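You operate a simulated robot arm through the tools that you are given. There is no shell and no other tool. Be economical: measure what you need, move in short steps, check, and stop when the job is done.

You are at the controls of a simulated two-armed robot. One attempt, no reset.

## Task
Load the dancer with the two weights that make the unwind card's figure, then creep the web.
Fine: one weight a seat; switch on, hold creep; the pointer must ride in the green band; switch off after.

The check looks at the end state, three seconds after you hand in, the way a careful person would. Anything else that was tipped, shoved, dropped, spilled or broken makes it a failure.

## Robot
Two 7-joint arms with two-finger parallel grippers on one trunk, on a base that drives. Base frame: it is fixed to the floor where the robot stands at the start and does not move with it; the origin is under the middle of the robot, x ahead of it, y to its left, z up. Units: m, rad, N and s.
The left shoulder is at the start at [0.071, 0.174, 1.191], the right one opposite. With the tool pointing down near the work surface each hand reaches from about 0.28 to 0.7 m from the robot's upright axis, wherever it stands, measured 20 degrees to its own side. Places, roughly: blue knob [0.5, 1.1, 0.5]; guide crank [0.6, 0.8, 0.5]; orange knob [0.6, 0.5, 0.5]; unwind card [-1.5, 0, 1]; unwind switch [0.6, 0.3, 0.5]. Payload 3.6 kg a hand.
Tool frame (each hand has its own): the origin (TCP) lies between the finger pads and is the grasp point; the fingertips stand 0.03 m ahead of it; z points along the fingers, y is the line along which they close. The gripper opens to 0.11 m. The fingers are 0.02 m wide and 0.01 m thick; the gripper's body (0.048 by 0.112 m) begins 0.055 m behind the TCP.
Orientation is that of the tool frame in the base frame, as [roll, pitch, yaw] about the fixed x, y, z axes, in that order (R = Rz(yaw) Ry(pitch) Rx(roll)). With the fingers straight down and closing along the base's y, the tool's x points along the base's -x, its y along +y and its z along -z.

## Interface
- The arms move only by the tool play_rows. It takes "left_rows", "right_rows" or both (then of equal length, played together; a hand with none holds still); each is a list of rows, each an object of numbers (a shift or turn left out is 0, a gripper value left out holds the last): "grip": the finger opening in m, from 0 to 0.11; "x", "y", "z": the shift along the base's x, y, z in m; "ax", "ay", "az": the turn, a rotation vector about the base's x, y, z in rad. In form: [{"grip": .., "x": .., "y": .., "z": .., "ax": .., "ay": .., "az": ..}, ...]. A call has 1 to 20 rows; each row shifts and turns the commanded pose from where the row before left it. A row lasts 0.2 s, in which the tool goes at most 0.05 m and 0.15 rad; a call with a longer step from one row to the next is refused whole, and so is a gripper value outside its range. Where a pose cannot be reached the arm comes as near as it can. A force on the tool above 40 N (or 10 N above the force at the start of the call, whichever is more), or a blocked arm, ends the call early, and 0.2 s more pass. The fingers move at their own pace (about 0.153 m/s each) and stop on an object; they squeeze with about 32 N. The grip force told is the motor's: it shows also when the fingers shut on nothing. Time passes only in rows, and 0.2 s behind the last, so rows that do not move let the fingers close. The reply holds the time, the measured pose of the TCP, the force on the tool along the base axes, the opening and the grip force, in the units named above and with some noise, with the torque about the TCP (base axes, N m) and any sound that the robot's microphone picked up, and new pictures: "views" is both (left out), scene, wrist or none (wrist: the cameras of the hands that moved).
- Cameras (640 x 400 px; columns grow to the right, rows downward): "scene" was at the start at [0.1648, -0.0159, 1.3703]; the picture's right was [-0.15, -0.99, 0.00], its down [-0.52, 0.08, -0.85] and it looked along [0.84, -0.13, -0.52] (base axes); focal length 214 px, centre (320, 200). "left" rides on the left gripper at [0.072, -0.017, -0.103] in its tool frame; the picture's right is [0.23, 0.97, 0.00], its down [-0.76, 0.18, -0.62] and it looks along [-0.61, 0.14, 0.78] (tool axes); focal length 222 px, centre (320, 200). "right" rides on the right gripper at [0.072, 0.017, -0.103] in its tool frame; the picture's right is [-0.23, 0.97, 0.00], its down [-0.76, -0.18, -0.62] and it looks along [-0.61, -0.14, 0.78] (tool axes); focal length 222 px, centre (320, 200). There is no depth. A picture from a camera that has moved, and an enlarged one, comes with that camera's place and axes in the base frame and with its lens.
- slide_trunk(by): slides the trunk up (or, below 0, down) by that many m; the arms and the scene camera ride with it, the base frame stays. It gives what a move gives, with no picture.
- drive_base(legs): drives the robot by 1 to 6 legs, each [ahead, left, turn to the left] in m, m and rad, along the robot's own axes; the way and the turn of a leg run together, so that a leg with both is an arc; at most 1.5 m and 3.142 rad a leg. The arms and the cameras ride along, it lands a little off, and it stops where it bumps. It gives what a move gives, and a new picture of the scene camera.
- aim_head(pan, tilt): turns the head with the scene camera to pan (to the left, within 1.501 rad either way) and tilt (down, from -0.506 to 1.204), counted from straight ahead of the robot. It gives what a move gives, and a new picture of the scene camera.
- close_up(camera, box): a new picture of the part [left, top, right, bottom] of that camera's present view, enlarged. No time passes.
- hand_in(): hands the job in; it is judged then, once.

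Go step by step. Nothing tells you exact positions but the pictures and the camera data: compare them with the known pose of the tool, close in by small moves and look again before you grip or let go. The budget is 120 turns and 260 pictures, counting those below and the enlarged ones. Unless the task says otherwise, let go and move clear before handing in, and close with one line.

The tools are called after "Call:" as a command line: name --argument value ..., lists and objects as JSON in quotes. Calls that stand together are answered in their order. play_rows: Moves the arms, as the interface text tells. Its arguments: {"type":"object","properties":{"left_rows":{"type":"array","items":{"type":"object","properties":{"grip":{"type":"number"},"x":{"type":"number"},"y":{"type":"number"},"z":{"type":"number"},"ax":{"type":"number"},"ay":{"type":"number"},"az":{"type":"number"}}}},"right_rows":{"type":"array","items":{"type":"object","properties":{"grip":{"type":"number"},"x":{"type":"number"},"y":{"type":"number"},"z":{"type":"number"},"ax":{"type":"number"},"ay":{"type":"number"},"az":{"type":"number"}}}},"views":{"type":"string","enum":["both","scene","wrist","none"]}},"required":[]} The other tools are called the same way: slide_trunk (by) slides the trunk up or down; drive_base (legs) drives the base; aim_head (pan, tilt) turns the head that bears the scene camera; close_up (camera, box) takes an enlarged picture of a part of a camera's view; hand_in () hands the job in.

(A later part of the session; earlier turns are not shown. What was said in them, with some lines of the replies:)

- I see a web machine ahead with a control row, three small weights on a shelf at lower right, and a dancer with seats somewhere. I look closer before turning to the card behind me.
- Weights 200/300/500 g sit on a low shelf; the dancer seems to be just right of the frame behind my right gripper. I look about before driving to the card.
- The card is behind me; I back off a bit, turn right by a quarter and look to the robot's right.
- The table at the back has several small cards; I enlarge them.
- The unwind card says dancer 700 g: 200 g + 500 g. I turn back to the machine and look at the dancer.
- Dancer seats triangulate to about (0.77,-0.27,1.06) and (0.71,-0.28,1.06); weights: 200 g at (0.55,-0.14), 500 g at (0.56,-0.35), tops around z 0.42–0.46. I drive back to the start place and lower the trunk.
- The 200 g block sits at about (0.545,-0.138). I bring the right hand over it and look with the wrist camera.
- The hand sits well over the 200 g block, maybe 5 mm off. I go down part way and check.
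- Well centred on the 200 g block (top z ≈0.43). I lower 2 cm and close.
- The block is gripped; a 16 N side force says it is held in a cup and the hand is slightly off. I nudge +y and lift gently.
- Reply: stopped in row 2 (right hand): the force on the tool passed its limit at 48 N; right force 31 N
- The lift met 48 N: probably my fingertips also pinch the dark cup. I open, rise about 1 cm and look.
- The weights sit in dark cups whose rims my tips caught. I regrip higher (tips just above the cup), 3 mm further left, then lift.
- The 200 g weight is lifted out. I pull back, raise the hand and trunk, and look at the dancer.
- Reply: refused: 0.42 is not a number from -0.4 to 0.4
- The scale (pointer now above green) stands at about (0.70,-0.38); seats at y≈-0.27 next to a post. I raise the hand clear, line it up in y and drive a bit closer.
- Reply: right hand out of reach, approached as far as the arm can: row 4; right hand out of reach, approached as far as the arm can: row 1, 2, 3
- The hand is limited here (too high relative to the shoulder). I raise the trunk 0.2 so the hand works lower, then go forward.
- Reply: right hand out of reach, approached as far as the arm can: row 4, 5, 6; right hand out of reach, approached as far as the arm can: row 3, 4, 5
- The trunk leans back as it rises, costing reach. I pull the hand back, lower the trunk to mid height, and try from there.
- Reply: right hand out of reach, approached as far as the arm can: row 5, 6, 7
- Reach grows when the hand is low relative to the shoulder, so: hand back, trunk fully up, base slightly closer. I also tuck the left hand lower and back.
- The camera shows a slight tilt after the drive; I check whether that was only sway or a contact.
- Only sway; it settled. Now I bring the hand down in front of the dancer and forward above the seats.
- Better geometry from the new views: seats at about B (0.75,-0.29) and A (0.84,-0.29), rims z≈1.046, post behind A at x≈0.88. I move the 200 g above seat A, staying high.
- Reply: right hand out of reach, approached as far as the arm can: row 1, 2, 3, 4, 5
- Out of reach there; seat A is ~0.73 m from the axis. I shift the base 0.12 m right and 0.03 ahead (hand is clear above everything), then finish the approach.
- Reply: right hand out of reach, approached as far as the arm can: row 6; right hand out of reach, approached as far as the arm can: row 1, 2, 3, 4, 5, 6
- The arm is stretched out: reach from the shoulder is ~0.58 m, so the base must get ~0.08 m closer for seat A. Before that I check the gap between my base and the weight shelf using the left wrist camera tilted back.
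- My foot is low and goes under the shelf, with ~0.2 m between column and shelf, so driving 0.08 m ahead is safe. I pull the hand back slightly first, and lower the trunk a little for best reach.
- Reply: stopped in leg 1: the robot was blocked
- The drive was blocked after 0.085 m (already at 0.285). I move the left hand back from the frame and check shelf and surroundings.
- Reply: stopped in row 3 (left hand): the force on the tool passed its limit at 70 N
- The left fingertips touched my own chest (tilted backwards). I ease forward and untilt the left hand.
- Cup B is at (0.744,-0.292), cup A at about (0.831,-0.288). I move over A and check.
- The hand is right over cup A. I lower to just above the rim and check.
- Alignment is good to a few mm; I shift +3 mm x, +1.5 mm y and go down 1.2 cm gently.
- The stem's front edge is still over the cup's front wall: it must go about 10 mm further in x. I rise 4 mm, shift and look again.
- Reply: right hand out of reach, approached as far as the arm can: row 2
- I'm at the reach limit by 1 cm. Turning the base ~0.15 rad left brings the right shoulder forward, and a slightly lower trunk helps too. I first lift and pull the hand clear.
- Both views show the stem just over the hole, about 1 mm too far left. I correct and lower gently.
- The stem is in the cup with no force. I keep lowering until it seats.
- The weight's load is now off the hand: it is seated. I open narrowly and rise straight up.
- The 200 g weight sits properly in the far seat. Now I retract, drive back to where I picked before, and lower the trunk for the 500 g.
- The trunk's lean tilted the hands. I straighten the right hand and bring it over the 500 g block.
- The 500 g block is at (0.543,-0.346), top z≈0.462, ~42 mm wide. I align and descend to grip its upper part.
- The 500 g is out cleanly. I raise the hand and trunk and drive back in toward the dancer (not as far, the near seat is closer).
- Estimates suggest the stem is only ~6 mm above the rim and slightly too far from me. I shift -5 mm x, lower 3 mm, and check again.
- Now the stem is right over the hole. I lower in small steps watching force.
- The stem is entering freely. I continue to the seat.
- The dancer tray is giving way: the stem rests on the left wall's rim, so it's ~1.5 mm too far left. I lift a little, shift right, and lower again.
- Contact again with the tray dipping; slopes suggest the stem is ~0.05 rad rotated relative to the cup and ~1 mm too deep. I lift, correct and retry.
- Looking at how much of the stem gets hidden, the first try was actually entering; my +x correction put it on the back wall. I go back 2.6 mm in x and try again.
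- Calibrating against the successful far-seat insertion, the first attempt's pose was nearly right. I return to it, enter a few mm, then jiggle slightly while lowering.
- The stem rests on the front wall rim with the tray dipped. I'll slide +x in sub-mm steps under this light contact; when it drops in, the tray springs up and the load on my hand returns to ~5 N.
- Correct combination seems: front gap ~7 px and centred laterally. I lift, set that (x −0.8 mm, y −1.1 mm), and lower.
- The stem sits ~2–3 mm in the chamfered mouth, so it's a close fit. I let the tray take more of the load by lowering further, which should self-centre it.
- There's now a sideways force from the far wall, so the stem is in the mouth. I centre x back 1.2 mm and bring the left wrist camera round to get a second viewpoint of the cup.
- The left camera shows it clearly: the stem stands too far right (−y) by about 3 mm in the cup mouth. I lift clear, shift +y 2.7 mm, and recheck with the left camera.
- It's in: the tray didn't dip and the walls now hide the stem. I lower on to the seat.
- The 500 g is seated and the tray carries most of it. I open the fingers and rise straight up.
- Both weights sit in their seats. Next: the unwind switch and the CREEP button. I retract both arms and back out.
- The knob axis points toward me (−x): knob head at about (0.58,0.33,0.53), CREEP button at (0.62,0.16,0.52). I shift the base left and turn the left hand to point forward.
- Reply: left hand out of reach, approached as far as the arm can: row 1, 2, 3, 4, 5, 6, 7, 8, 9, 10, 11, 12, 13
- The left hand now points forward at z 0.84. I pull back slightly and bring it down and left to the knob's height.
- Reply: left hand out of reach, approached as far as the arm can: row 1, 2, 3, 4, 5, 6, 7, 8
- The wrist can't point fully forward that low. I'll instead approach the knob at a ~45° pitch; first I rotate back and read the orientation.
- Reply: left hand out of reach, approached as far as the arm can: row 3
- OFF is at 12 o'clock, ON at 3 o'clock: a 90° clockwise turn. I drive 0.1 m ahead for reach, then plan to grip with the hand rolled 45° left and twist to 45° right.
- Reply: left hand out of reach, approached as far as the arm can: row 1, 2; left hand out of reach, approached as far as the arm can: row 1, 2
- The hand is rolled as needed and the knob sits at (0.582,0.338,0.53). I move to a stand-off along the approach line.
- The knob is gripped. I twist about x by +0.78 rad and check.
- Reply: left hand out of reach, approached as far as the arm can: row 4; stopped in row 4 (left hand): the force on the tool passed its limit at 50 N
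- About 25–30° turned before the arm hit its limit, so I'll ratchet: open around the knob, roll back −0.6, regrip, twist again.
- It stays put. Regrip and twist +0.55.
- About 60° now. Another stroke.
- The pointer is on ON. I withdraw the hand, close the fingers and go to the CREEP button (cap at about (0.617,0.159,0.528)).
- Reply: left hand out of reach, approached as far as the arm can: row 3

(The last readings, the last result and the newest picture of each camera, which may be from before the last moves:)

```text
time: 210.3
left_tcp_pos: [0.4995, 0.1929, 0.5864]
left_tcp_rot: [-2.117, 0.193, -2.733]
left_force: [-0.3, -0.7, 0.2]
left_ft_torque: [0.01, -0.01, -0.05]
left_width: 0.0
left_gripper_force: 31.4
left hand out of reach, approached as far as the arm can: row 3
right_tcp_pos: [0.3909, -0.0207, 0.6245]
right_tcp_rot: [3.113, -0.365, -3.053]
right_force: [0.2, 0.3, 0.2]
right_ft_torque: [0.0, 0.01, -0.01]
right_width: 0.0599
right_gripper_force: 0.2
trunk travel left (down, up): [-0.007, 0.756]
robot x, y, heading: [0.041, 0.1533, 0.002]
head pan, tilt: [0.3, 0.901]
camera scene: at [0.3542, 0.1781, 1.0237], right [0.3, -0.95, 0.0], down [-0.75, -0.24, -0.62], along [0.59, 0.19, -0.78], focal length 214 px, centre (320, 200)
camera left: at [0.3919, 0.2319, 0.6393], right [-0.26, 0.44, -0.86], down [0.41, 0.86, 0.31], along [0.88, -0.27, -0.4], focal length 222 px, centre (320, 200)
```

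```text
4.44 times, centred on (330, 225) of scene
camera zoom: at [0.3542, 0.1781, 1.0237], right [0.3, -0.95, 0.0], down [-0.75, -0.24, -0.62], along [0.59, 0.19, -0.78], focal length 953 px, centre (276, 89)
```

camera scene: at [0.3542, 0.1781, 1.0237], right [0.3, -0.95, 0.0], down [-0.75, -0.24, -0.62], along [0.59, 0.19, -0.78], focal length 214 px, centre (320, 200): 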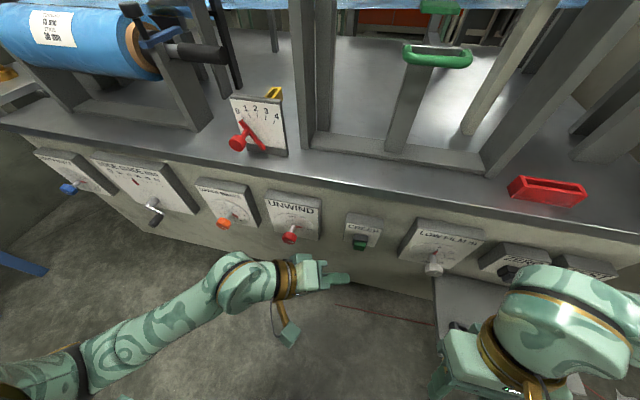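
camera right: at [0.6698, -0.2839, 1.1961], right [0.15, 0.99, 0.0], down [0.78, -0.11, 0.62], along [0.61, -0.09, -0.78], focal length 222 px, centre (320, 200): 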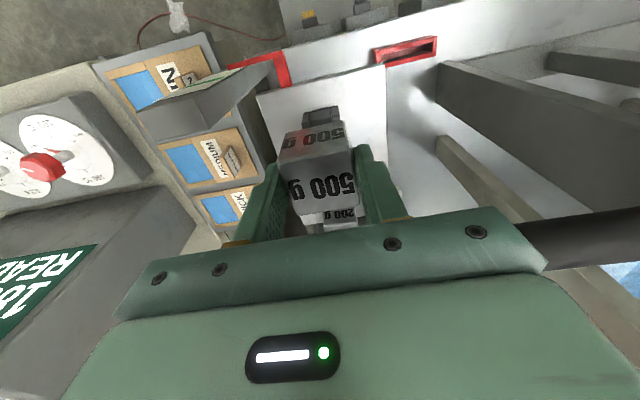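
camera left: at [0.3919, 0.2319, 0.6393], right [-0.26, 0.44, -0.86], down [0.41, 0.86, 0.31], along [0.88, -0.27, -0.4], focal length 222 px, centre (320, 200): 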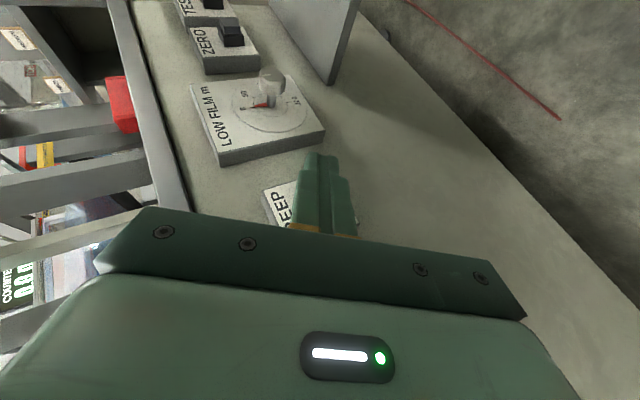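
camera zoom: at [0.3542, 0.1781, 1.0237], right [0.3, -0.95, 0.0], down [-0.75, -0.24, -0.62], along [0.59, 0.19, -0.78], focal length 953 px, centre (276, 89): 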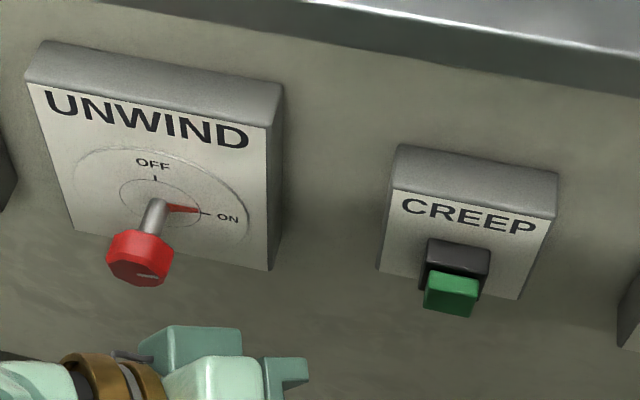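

The switch reads ON. I bring the fingertips just in front of the CREEP cap.

Call:
play_rows --left_rows '[{"x": 0.02, "y": -0.006, "z": -0.023}, {"x": 0.02, "y": -0.006, "z": -0.023}, {"x": 0.015}, {}]' --views "wrist"

Call:
close_up --camera "scene" --box '[300, 190, 400, 270]'

Call:
close_up --camera "left" --box '[220, 80, 420, 240]'

```text
time: 211.3
left_tcp_pos: [0.5566, 0.1815, 0.5414]
left_tcp_rot: [-2.114, 0.193, -2.734]
left_force: [-0.4, 1.0, -0.9]
left_ft_torque: [0.03, 0.0, 0.02]
left_width: 0.0001
left_gripper_force: 32.1
right_tcp_pos: [0.3903, -0.0207, 0.6252]
right_tcp_rot: [3.114, -0.363, -3.053]
right_force: [-0.2, -0.6, -0.1]
right_ft_torque: [-0.01, -0.02, 0.0]
right_width: 0.0601
right_gripper_force: 0.0
trunk travel left (down, up): [-0.007, 0.756]
robot x, y, heading: [0.0346, 0.1538, -0.002]
head pan, tilt: [0.3, 0.901]
camera left: at [0.4474, 0.2204, 0.5931], right [-0.26, 0.44, -0.86], down [0.41, 0.86, 0.31], along [0.88, -0.27, -0.4], focal length 222 px, centre (320, 200)
```

left: 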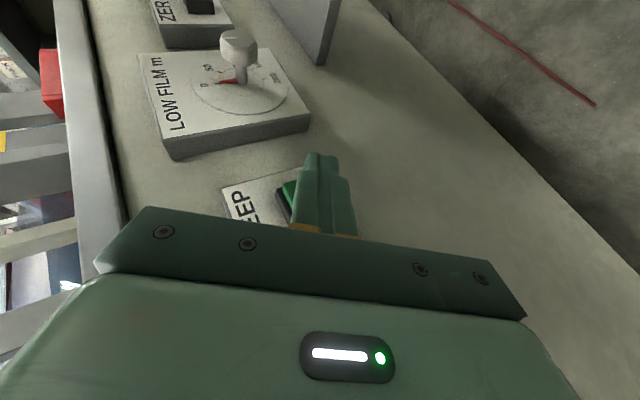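

```text
5.00 times, centred on (350, 230) of scene
camera zoom: at [0.3542, 0.1782, 1.0237], right [0.3, -0.95, 0.0], down [-0.75, -0.24, -0.62], along [0.59, 0.19, -0.78], focal length 1072 px, centre (170, 50)
```

zoom: 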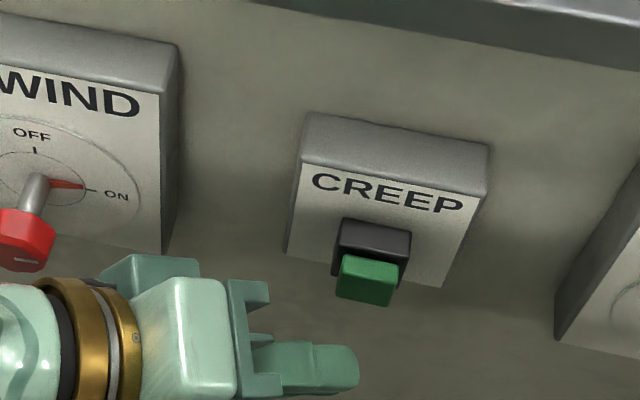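

```text
2.50 times, centred on (320, 160) of left
camera zoom: at [0.4474, 0.2204, 0.5931], right [-0.26, 0.44, -0.86], down [0.41, 0.86, 0.31], along [0.88, -0.27, -0.4], focal length 555 px, centre (320, 300)
```

zoom: 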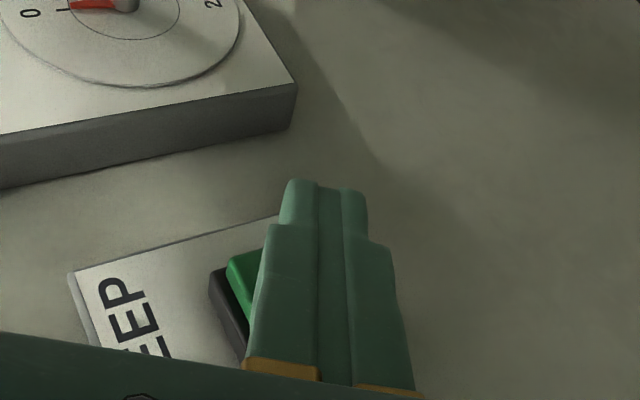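

The fingers are ~1 cm low and a bit too far right of the cap. I adjust, then advance.

Call:
play_rows --left_rows '[{"z": 0.011, "y": 0.008}, {"x": 0.018}, {}]' --views "none"

Call:
close_up --camera "scene" --box '[320, 200, 400, 260]'

Call:
close_up --camera "left" --box '[220, 100, 420, 240]'

```text
time: 212.1
left_tcp_pos: [0.5738, 0.1891, 0.5514]
left_tcp_rot: [-2.113, 0.192, -2.733]
left_force: [0.6, 0.3, -1.1]
left_ft_torque: [-0.01, 0.0, 0.03]
left_width: 0.0
left_gripper_force: 32.0
right_tcp_pos: [0.3904, -0.0197, 0.6238]
right_tcp_rot: [3.115, -0.365, -3.053]
right_force: [0.1, 0.0, 0.2]
right_ft_torque: [0.04, 0.01, 0.02]
right_width: 0.0603
right_gripper_force: 0.0
trunk travel left (down, up): [-0.007, 0.756]
robot x, y, heading: [0.0408, 0.1599, 0.002]
head pan, tilt: [0.3, 0.901]
```

```text
6.67 times, centred on (360, 230) of scene
camera zoom: at [0.3542, 0.1782, 1.0237], right [0.3, -0.95, 0.0], down [-0.75, -0.24, -0.62], along [0.59, 0.19, -0.78], focal length 1430 px, centre (53, 0)
```

zoom: 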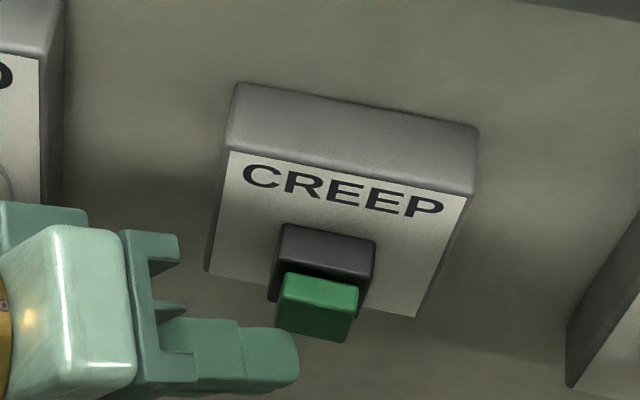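

```text
2.86 times, centred on (320, 170) of left
camera zoom: at [0.4662, 0.2278, 0.6037], right [-0.26, 0.44, -0.86], down [0.41, 0.86, 0.31], along [0.88, -0.27, -0.4], focal length 635 px, centre (320, 286)
```

zoom: 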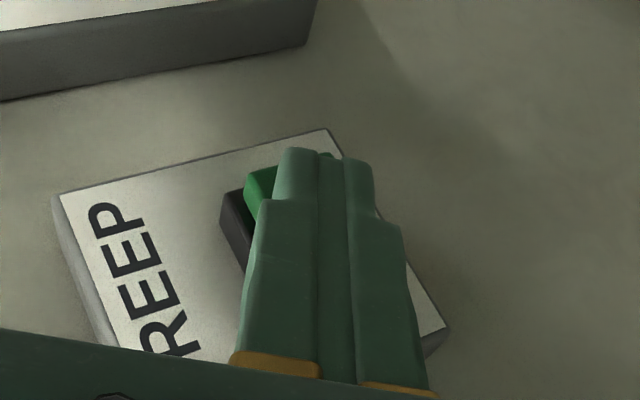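

Call:
play_rows --left_rows '[{"y": -0.007, "z": 0.002}, {"x": 0.01}, {"x": 0.006}, {}]' --views "none"

Call:
close_up --camera "scene" --box '[320, 200, 400, 260]'

```text
time: 213.1
left_tcp_pos: [0.5914, 0.1826, 0.5546]
left_tcp_rot: [-2.113, 0.193, -2.734]
left_force: [-2.3, 0.4, 0.1]
left_ft_torque: [0.02, -0.01, -0.01]
left_width: 0.0
left_gripper_force: 32.1
right_tcp_pos: [0.3899, -0.0214, 0.6246]
right_tcp_rot: [3.112, -0.364, -3.052]
right_force: [-0.3, -0.2, -0.3]
right_ft_torque: [0.02, 0.04, 0.01]
right_width: 0.0598
right_gripper_force: 0.0
trunk travel left (down, up): [-0.007, 0.756]
robot x, y, heading: [0.0383, 0.1581, 0.003]
head pan, tilt: [0.3, 0.901]
```

```text
6.67 times, centred on (360, 230) of scene
camera zoom: at [0.3541, 0.1781, 1.0238], right [0.3, -0.95, 0.0], down [-0.75, -0.24, -0.62], along [0.59, 0.19, -0.78], focal length 1430 px, centre (53, 0)
```

zoom: 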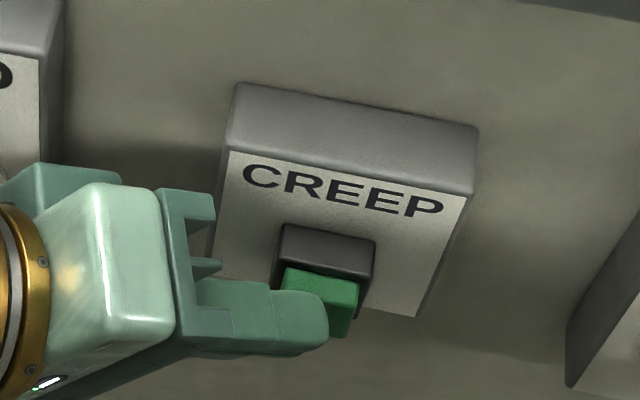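

The fingertips are on the cap (2 N). I aim the head at the dancer scale first, then press and hold.

Call:
aim_head --pan -0.95 --tilt 0.1

Call:
play_rows --left_rows '[{"x": 0.004}, {"x": 0.003}, {"x": 0.002}, {}, {}]' --views "scene"

```text
time: 214.6
left_tcp_pos: [0.5903, 0.1817, 0.5532]
left_tcp_rot: [-2.114, 0.193, -2.733]
left_force: [-0.3, -0.1, 1.0]
left_ft_torque: [-0.01, -0.02, -0.03]
left_width: 0.0
left_gripper_force: 32.0
right_tcp_pos: [0.3908, -0.0208, 0.6244]
right_tcp_rot: [3.114, -0.365, -3.051]
right_force: [0.0, -0.5, 0.7]
right_ft_torque: [0.01, 0.02, 0.03]
right_width: 0.0602
right_gripper_force: 0.0
trunk travel left (down, up): [-0.007, 0.756]
robot x, y, heading: [0.0343, 0.1581, 0.009]
head pan, tilt: [-0.949, 0.099]
camera scene: at [0.3362, 0.0809, 1.0947], right [-0.81, -0.59, 0.0], down [-0.06, 0.08, -0.99], along [0.58, -0.81, -0.1], focal length 214 px, centre (320, 200)
```

scene: 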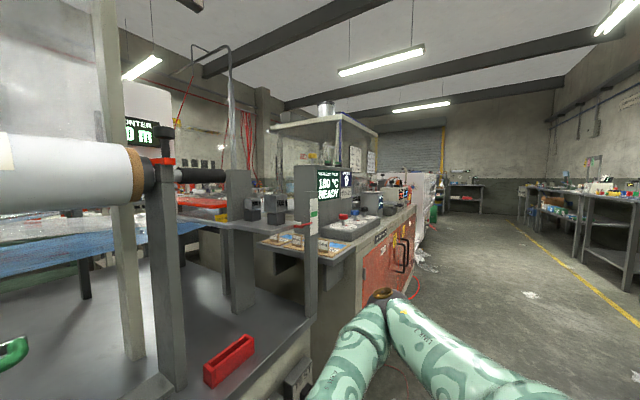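

```text
time: 215.8
left_tcp_pos: [0.5971, 0.1811, 0.5531]
left_tcp_rot: [-2.116, 0.189, -2.735]
left_force: [-22.5, 2.5, -3.5]
left_ft_torque: [-0.11, 0.35, -0.35]
left_width: 0.0
left_gripper_force: 32.2
right_tcp_pos: [0.3896, -0.0214, 0.6245]
right_tcp_rot: [3.114, -0.363, -3.053]
right_force: [-0.1, -0.3, 0.7]
right_ft_torque: [-0.03, 0.01, 0.01]
right_width: 0.0599
right_gripper_force: 0.0
trunk travel left (down, up): [-0.007, 0.756]
robot x, y, heading: [0.0412, 0.1577, 0.006]
head pan, tilt: [-0.949, 0.099]
heard: click
camera scene: at [0.3349, 0.0811, 1.0949], right [-0.81, -0.59, 0.0], down [-0.06, 0.08, -1.0], along [0.58, -0.81, -0.1], focal length 214 px, centre (320, 200)
```

scene: 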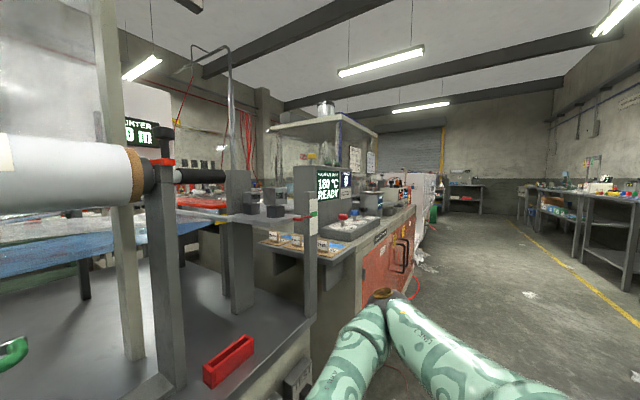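

Click heard, pressed with 22 N, and the tray has moved up a bit. I look at the pointer and keep holding.

Call:
close_up --camera "scene" --box '[220, 180, 340, 260]'

Call:
play_rows --left_rows '[{}, {}, {}, {}, {}, {}, {}, {}, {}, {}]' --views "none"

Call:
close_up --camera "scene" --box '[270, 190, 340, 240]'

Call:
close_up --camera "scene" --box '[100, 100, 200, 180]'

```text
5.00 times, centred on (280, 220) of scene
camera zoom: at [0.3349, 0.0811, 1.0949], right [-0.81, -0.59, 0.0], down [-0.06, 0.08, -1.0], along [0.58, -0.81, -0.1], focal length 1072 px, centre (520, 100)
```

zoom: 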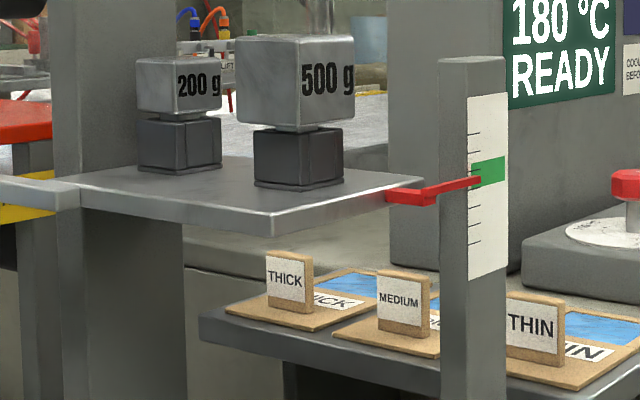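

```text
time: 218.0
left_tcp_pos: [0.5987, 0.1817, 0.554]
left_tcp_rot: [-2.117, 0.193, -2.735]
left_force: [-26.3, 1.6, -6.8]
left_ft_torque: [0.17, 0.53, -0.47]
left_width: 0.0003
left_gripper_force: 32.0
right_tcp_pos: [0.3899, -0.0198, 0.6249]
right_tcp_rot: [3.114, -0.363, -3.054]
right_force: [-0.7, -0.5, 0.5]
right_ft_torque: [0.02, -0.01, -0.01]
right_width: 0.06
right_gripper_force: 0.1
trunk travel left (down, up): [-0.007, 0.756]
robot x, y, heading: [0.0407, 0.1559, 0.003]
head pan, tilt: [-0.949, 0.099]
```

```text
8.00 times, centred on (305, 215) of scene
camera zoom: at [0.3353, 0.081, 1.0949], right [-0.81, -0.59, 0.0], down [-0.06, 0.08, -1.0], along [0.58, -0.81, -0.1], focal length 1716 px, centre (440, 80)
```

zoom: 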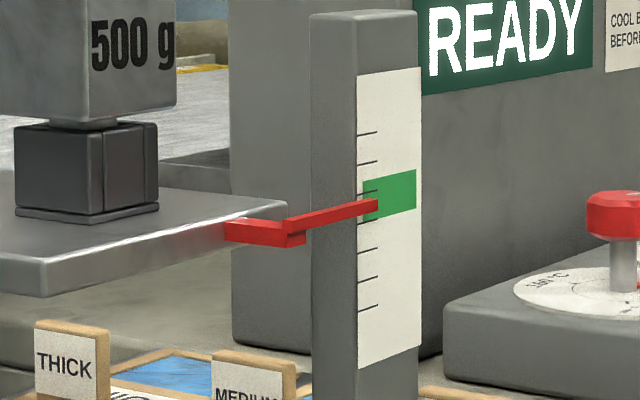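

```text
5.00 times, centred on (150, 140) of scene
camera zoom: at [0.3353, 0.081, 1.0949], right [-0.81, -0.59, 0.0], down [-0.06, 0.08, -1.0], along [0.58, -0.81, -0.1], focal length 1072 px, centre (1170, 500)
```

zoom: 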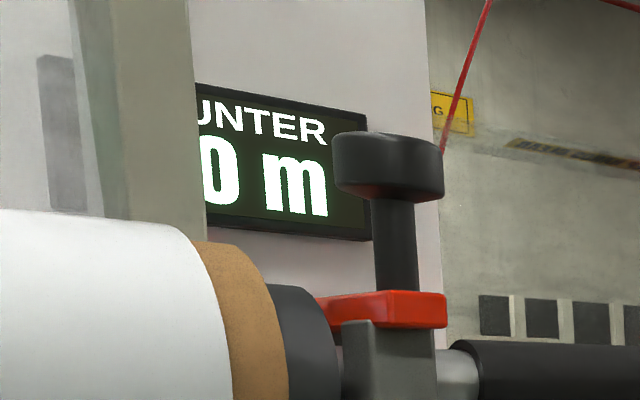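

The pointer rides in the green band. I hold a few seconds more and confirm it stays.

Call:
play_rows --left_rows '[{}, {}, {}, {}, {}, {}, {}, {}, {}, {}, {}, {}, {}, {}, {}, {}, {}, {}, {}, {}]' --views "none"

Call:
close_up --camera "scene" --box '[270, 190, 340, 240]'

Call:
play_rows --left_rows '[{"x": -0.01}, {"x": -0.03}, {"x": -0.04, "z": 0.02}, {"x": -0.02, "z": 0.02}, {}]' --views "none"

Call:
aim_head --pan 0.3 --tilt 0.9

```text
time: 222.2
left_tcp_pos: [0.5972, 0.1819, 0.5547]
left_tcp_rot: [-2.113, 0.193, -2.735]
left_force: [-26.0, -1.6, -5.0]
left_ft_torque: [0.07, 0.46, -0.51]
left_width: 0.0
left_gripper_force: 32.0
right_tcp_pos: [0.3898, -0.0203, 0.6264]
right_tcp_rot: [3.113, -0.363, -3.052]
right_force: [0.0, 0.2, 0.0]
right_ft_torque: [-0.02, 0.0, 0.02]
right_width: 0.0602
right_gripper_force: 0.0
trunk travel left (down, up): [-0.007, 0.756]
robot x, y, heading: [0.0387, 0.158, 0.002]
head pan, tilt: [-0.949, 0.099]
```

```text
8.00 times, centred on (305, 215) of scene
camera zoom: at [0.335, 0.0808, 1.095], right [-0.81, -0.59, 0.0], down [-0.06, 0.08, -1.0], along [0.58, -0.81, -0.1], focal length 1716 px, centre (440, 80)
```

zoom: 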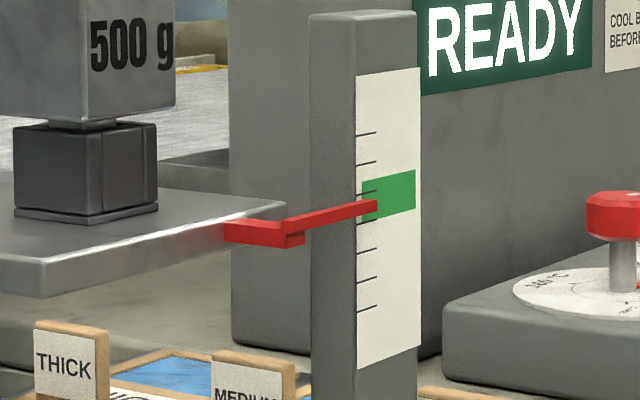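

```text
time: 223.4
left_tcp_pos: [0.504, 0.1864, 0.5802]
left_tcp_rot: [-2.115, 0.192, -2.733]
left_force: [0.9, 0.2, -0.8]
left_ft_torque: [0.01, -0.03, -0.02]
left_width: 0.0001
left_gripper_force: 31.9
left hand out of reach, approached as far as the arm can: row 4
right_tcp_pos: [0.3906, -0.0201, 0.626]
right_tcp_rot: [3.114, -0.365, -3.052]
right_force: [0.3, -0.6, 0.1]
right_ft_torque: [0.02, 0.03, -0.01]
right_width: 0.0602
right_gripper_force: 0.0
trunk travel left (down, up): [-0.007, 0.756]
robot x, y, heading: [0.0423, 0.1553, 0.008]
head pan, tilt: [-0.949, 0.099]
```

```text
time: 224.8
left_tcp_pos: [0.5022, 0.1871, 0.5814]
left_tcp_rot: [-2.112, 0.191, -2.732]
left_force: [0.2, 0.6, 0.4]
left_ft_torque: [0.01, 0.01, 0.01]
left_width: 0.0
left_gripper_force: 31.7
right_tcp_pos: [0.3903, -0.0203, 0.6255]
right_tcp_rot: [3.113, -0.364, -3.052]
right_force: [-0.2, -0.1, 0.0]
right_ft_torque: [-0.01, -0.01, 0.01]
right_width: 0.0602
right_gripper_force: 0.0
trunk travel left (down, up): [-0.007, 0.756]
robot x, y, heading: [0.0374, 0.155, 0.007]
head pan, tilt: [0.3, 0.901]
camera scene: at [0.3542, 0.1781, 1.0238], right [0.3, -0.95, 0.0], down [-0.75, -0.23, -0.62], along [0.59, 0.19, -0.78], focal length 214 px, centre (320, 200)
```

scene: 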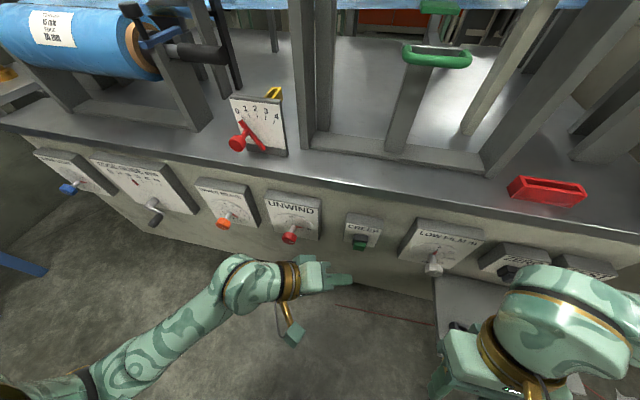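

Creep released. Now I return to the switch with open fingers to turn it back to OFF.

Call:
play_rows --left_rows '[{"y": 0.044, "grip": 0.075}, {"y": 0.044}, {"y": 0.044}, {"y": 0.044}, {"y": 0.042}, {"x": 0.036, "z": -0.01}, {}]' --views "none"

Call:
close_up --camera "scene" --box '[220, 170, 340, 260]'

```text
time: 226.4
left_tcp_pos: [0.5391, 0.4047, 0.5738]
left_tcp_rot: [-2.113, 0.196, -2.735]
left_force: [0.7, -0.2, 0.5]
left_ft_torque: [0.0, -0.03, -0.05]
left_width: 0.0751
left_gripper_force: 0.1
right_tcp_pos: [0.3903, -0.0207, 0.6256]
right_tcp_rot: [3.112, -0.365, -3.052]
right_force: [0.1, -0.5, -1.2]
right_ft_torque: [0.0, 0.03, 0.03]
right_width: 0.0599
right_gripper_force: 0.1
trunk travel left (down, up): [-0.007, 0.756]
robot x, y, heading: [0.039, 0.1575, 0.002]
head pan, tilt: [0.3, 0.901]
```

```text
4.44 times, centred on (280, 215) of scene
camera zoom: at [0.3542, 0.1783, 1.0237], right [0.3, -0.95, 0.0], down [-0.75, -0.24, -0.62], along [0.59, 0.19, -0.78], focal length 953 px, centre (498, 133)
```

zoom: 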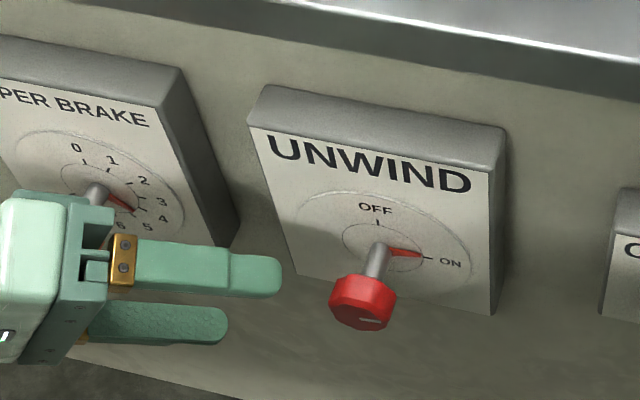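

Call:
play_rows --left_rows '[{"x": 0.015, "y": -0.0222, "z": -0.0166}, {"x": 0.015, "y": -0.0222, "z": -0.0166}, {"x": 0.015, "y": -0.0222, "z": -0.0166}, {}, {"ax": 0.11}, {"ax": 0.11}, {"ax": 0.11}, {"ax": 0.11}, {"ax": 0.1}, {}, {"grip": 0.02}, {}, {}, {}]' --views "wrist"

```text
time: 229.4
left_tcp_pos: [0.5831, 0.3388, 0.5245]
left_tcp_rot: [-2.644, 0.373, -2.887]
left_force: [0.9, -8.4, 4.5]
left_ft_torque: [-0.01, -0.09, 0.6]
left_width: 0.0378
left_gripper_force: 44.5
right_tcp_pos: [0.3903, -0.0216, 0.6249]
right_tcp_rot: [3.114, -0.366, -3.053]
right_force: [-0.4, -0.7, -0.6]
right_ft_torque: [-0.01, 0.0, -0.01]
right_width: 0.06
right_gripper_force: 0.0
trunk travel left (down, up): [-0.007, 0.756]
robot x, y, heading: [0.0377, 0.1534, 0.009]
head pan, tilt: [0.3, 0.901]
camera left: at [0.4749, 0.3447, 0.5891], right [-0.26, 0.82, -0.52], down [0.41, 0.58, 0.71], along [0.88, -0.03, -0.48], focal length 222 px, centre (320, 200)
```

left: 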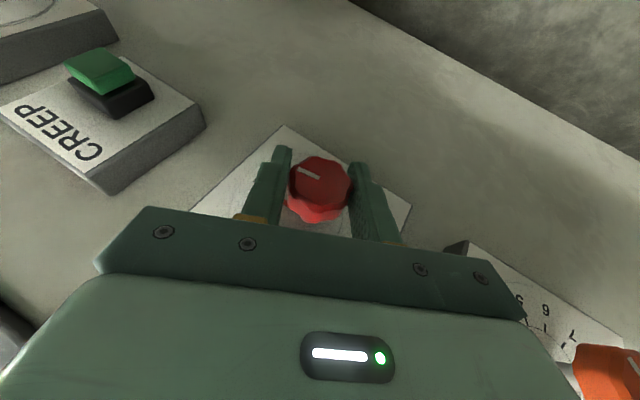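

Gripped. I twist counter-clockwise in two strokes with a regrip between.

Call:
play_rows --left_rows '[{"ax": -0.11}, {"ax": -0.11}, {"ax": -0.11}, {"ax": -0.11}, {"ax": -0.11}, {}, {"grip": 0.075}, {}, {}, {"ax": 0.11}, {"ax": 0.11}, {"ax": 0.11}, {"ax": 0.11}, {"ax": 0.11}, {}, {"grip": 0.02}, {}, {}, {}]' --views "none"

Call:
play_rows --left_rows '[{"ax": -0.11}, {"ax": -0.11}, {"ax": -0.11}, {"ax": -0.11}, {"ax": -0.11}, {}, {"grip": 0.075}, {}, {}]' --views "wrist"

Call:
close_up --camera "scene" --box '[240, 180, 340, 260]'

```text
time: 233.4
left_tcp_pos: [0.5835, 0.339, 0.523]
left_tcp_rot: [-2.643, 0.375, -2.886]
left_force: [0.5, -7.9, 4.3]
left_ft_torque: [-0.01, -0.12, 0.4]
left_width: 0.0377
left_gripper_force: 44.9
right_tcp_pos: [0.391, -0.0209, 0.6243]
right_tcp_rot: [3.113, -0.363, -3.055]
right_force: [-0.1, -0.2, 0.6]
right_ft_torque: [0.0, 0.02, 0.03]
right_width: 0.0597
right_gripper_force: 0.1
trunk travel left (down, up): [-0.007, 0.756]
robot x, y, heading: [0.0391, 0.1558, 0.006]
head pan, tilt: [0.3, 0.901]
```

```text
time: 235.4
left_tcp_pos: [0.583, 0.3393, 0.5227]
left_tcp_rot: [-2.105, 0.188, -2.731]
left_force: [-0.2, 1.5, -0.5]
left_ft_torque: [0.0, 0.04, -0.02]
left_width: 0.0749
left_gripper_force: 0.0
right_tcp_pos: [0.39, -0.0204, 0.6253]
right_tcp_rot: [3.114, -0.365, -3.053]
right_force: [0.0, 0.7, 0.6]
right_ft_torque: [-0.02, 0.02, 0.01]
right_width: 0.0599
right_gripper_force: 0.1
trunk travel left (down, up): [-0.007, 0.756]
robot x, y, heading: [0.0363, 0.1553, 0.01]
head pan, tilt: [0.3, 0.901]
camera left: at [0.4748, 0.3786, 0.5752], right [-0.26, 0.43, -0.87], down [0.41, 0.86, 0.3], along [0.88, -0.27, -0.4], focal length 222 px, centre (320, 200)
```

left: 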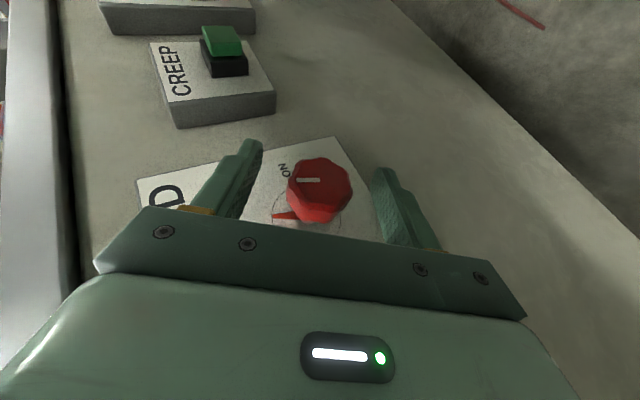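

```text
5.00 times, centred on (290, 220) of scene
camera zoom: at [0.3542, 0.1783, 1.0237], right [0.3, -0.95, 0.0], down [-0.75, -0.24, -0.62], along [0.59, 0.19, -0.78], focal length 1072 px, centre (470, 100)
```

zoom: 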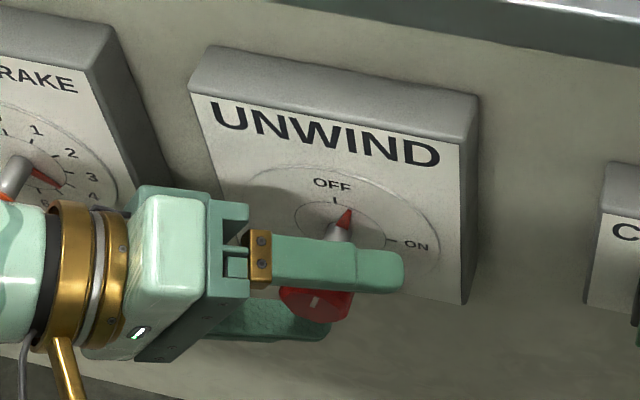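

One more stroke (~30° left).

Call:
play_rows --left_rows '[{"ax": 0.11}, {"ax": 0.11}, {"ax": 0.11}, {"ax": 0.11}, {"ax": 0.11}, {}, {"grip": 0.02}, {}, {}, {}, {"ax": -0.11}, {"ax": -0.11}, {"ax": -0.11}, {"ax": -0.11}, {"ax": -0.11}, {}, {"grip": 0.075}, {}, {}]' --views "wrist"

Call:
close_up --camera "scene" --box '[240, 180, 340, 260]'

```text
time: 239.4
left_tcp_pos: [0.5825, 0.3397, 0.523]
left_tcp_rot: [-2.106, 0.189, -2.732]
left_force: [0.0, -0.7, 0.1]
left_ft_torque: [0.01, 0.01, -0.01]
left_width: 0.0749
left_gripper_force: 0.0
right_tcp_pos: [0.3898, -0.0201, 0.6254]
right_tcp_rot: [3.115, -0.365, -3.053]
right_force: [0.0, 0.2, -0.6]
right_ft_torque: [-0.01, 0.01, 0.0]
right_width: 0.06
right_gripper_force: 0.0
trunk travel left (down, up): [-0.007, 0.756]
robot x, y, heading: [0.0368, 0.1561, 0.004]
head pan, tilt: [0.3, 0.901]
camera left: at [0.4745, 0.3793, 0.5748], right [-0.26, 0.43, -0.87], down [0.41, 0.86, 0.3], along [0.88, -0.27, -0.4], focal length 222 px, centre (320, 200)
```

left: 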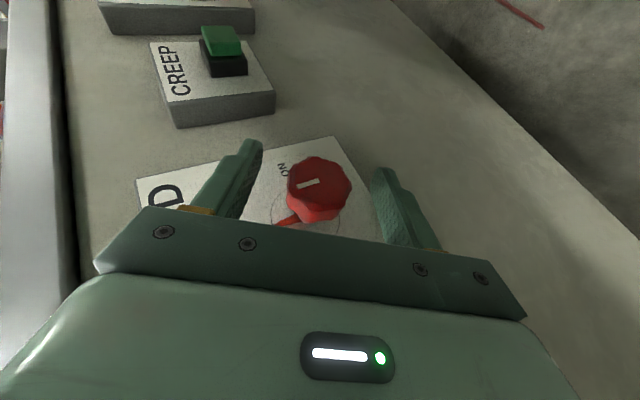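

```text
5.00 times, centred on (290, 220) of scene
camera zoom: at [0.3542, 0.1783, 1.0237], right [0.3, -0.95, 0.0], down [-0.75, -0.24, -0.62], along [0.59, 0.19, -0.78], focal length 1072 px, centre (470, 100)
```

zoom: 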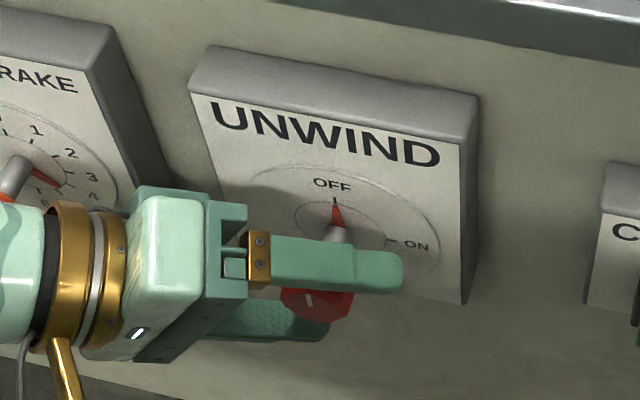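

The switch is back on OFF. I withdraw and check everything.

Call:
play_rows --left_rows '[{"x": -0.016, "y": 0.026, "z": 0.016}, {"x": -0.016, "y": 0.026, "z": 0.016}, {"x": -0.02, "y": 0.01, "z": 0.02}, {"x": -0.04, "z": 0.03}, {"x": -0.04, "z": 0.03}, {}]' --views "none"

Call:
drive_base --legs '[[-0.25, 0, 0]]'

Call:
close_up --camera "scene" --box '[180, 100, 400, 240]'

Call:
aim_head --pan -0.6 --tilt 0.3

Call:
close_up --camera "scene" --box '[240, 80, 400, 320]'

```text
time: 240.8
left_tcp_pos: [0.4527, 0.3975, 0.6344]
left_tcp_rot: [-2.103, 0.189, -2.732]
left_force: [0.1, 0.0, -0.2]
left_ft_torque: [0.01, 0.0, -0.01]
left_width: 0.0748
left_gripper_force: 0.0
right_tcp_pos: [0.3909, -0.0198, 0.6261]
right_tcp_rot: [3.114, -0.363, -3.053]
right_force: [-0.5, 0.5, -0.2]
right_ft_torque: [0.02, -0.01, -0.05]
right_width: 0.0601
right_gripper_force: 0.2
trunk travel left (down, up): [-0.007, 0.756]
robot x, y, heading: [0.0387, 0.1546, 0.004]
head pan, tilt: [0.3, 0.901]
```

```text
time: 242.6
left_tcp_pos: [0.1989, 0.3984, 0.6355]
left_tcp_rot: [-2.106, 0.188, -2.731]
left_force: [0.2, 0.2, -0.2]
left_ft_torque: [-0.01, 0.02, 0.0]
left_width: 0.0751
left_gripper_force: 0.2
right_tcp_pos: [0.138, -0.022, 0.6252]
right_tcp_rot: [3.113, -0.365, -3.053]
right_force: [-0.1, 0.5, 0.5]
right_ft_torque: [0.01, 0.0, 0.0]
right_width: 0.06
right_gripper_force: 0.0
trunk travel left (down, up): [-0.007, 0.756]
robot x, y, heading: [-0.2135, 0.1529, 0.002]
head pan, tilt: [0.3, 0.901]
camera scene: at [0.1016, 0.1772, 1.0238], right [0.3, -0.95, 0.0], down [-0.75, -0.24, -0.62], along [0.59, 0.19, -0.78], focal length 214 px, centre (320, 200)
```

scene: 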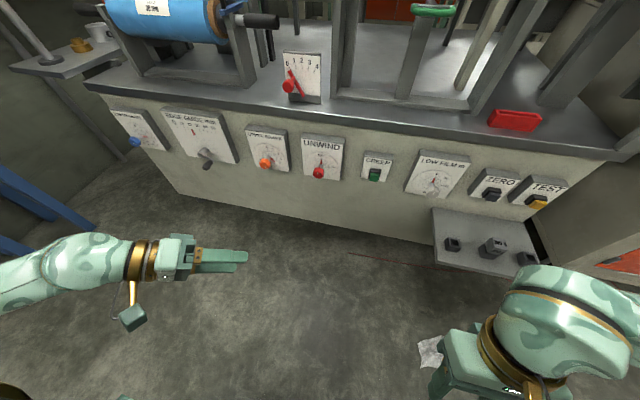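

```text
2.86 times, centred on (290, 170) of scene
camera zoom: at [0.1016, 0.1772, 1.0238], right [0.3, -0.95, 0.0], down [-0.75, -0.24, -0.62], along [0.59, 0.19, -0.78], focal length 613 px, centre (406, 286)
```

zoom: 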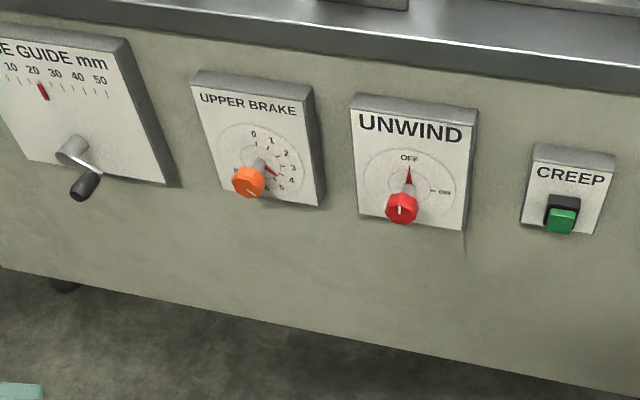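

```text
time: 243.8
left_tcp_pos: [0.199, 0.3968, 0.6345]
left_tcp_rot: [-2.105, 0.188, -2.732]
left_force: [-0.2, -0.4, 0.4]
left_ft_torque: [0.01, -0.03, 0.0]
left_width: 0.0749
left_gripper_force: 0.0
right_tcp_pos: [0.139, -0.0212, 0.6243]
right_tcp_rot: [3.114, -0.366, -3.052]
right_force: [-1.0, 0.1, -0.6]
right_ft_torque: [0.01, 0.0, 0.01]
right_width: 0.0601
right_gripper_force: 0.1
trunk travel left (down, up): [-0.007, 0.756]
robot x, y, heading: [-0.2172, 0.1519, 0.001]
head pan, tilt: [-0.6, 0.3]
camera scene: at [0.1071, 0.1022, 1.076], right [-0.56, -0.83, 0.0], down [-0.25, 0.17, -0.95], along [0.79, -0.53, -0.3], focal length 214 px, centre (320, 200)
```

scene: 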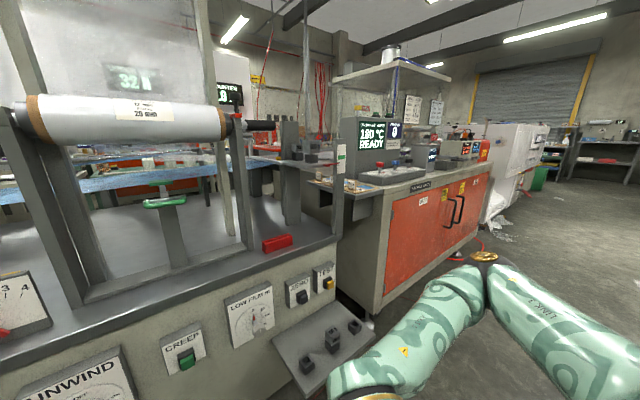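

```text
1.67 times, centred on (320, 200) of scene
camera zoom: at [0.1071, 0.1022, 1.076], right [-0.56, -0.83, 0.0], down [-0.25, 0.17, -0.95], along [0.79, -0.53, -0.3], focal length 358 px, centre (320, 200)
```

zoom: 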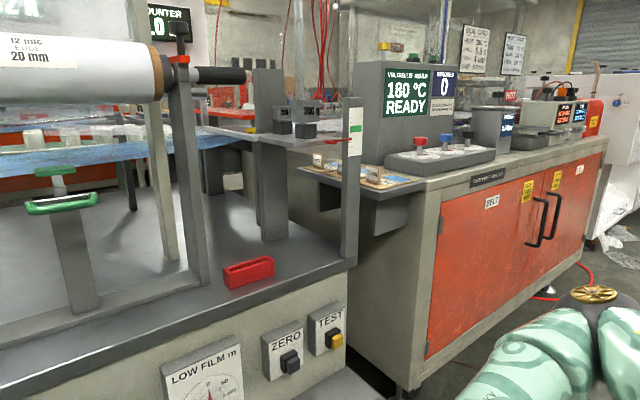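

Call:
close_up --camera "scene" --box '[270, 120, 350, 180]'

Call:
close_up --camera "scene" --box '[260, 290, 380, 390]'

```text
6.67 times, centred on (310, 150) of scene
camera zoom: at [0.1071, 0.1022, 1.076], right [-0.56, -0.83, 0.0], down [-0.25, 0.17, -0.95], along [0.79, -0.53, -0.3], focal length 1430 px, centre (387, 533)
```

zoom: 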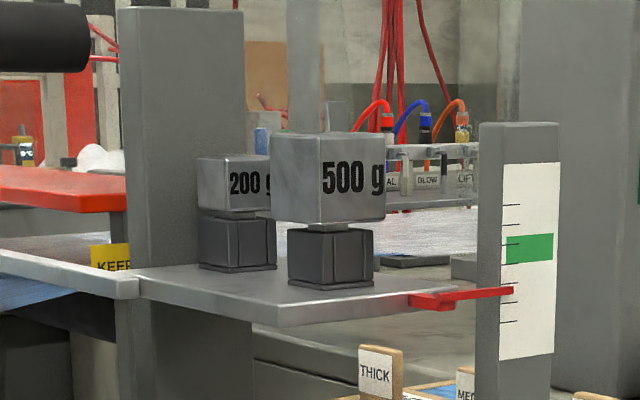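

```text
4.00 times, centred on (320, 340) of scene
camera zoom: at [0.1071, 0.1022, 1.076], right [-0.56, -0.83, 0.0], down [-0.25, 0.17, -0.95], along [0.79, -0.53, -0.3], focal length 858 px, centre (320, -360)
5 turns are left
```

zoom: 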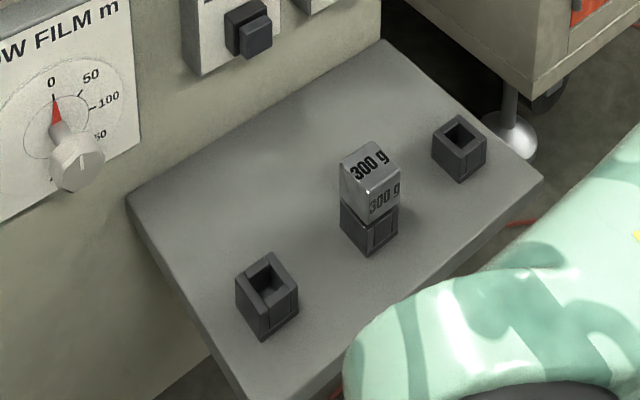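

The 200 g and 500 g weights sit in their seats, the 300 g is still on the shelf, and the switch is on OFF. The pointer has dropped back below green now that the web is at rest; it rode in the green band while creeping. I hand in.

Call:
hand_in

```text
The job is handed in.
```

I loaded the dancer with the 200 g and 500 g weights, one to a seat, to make the 700 g on the unwind card. I crept the web for about 6 s with the pointer in the green band, then turned the unwind switch back to OFF.
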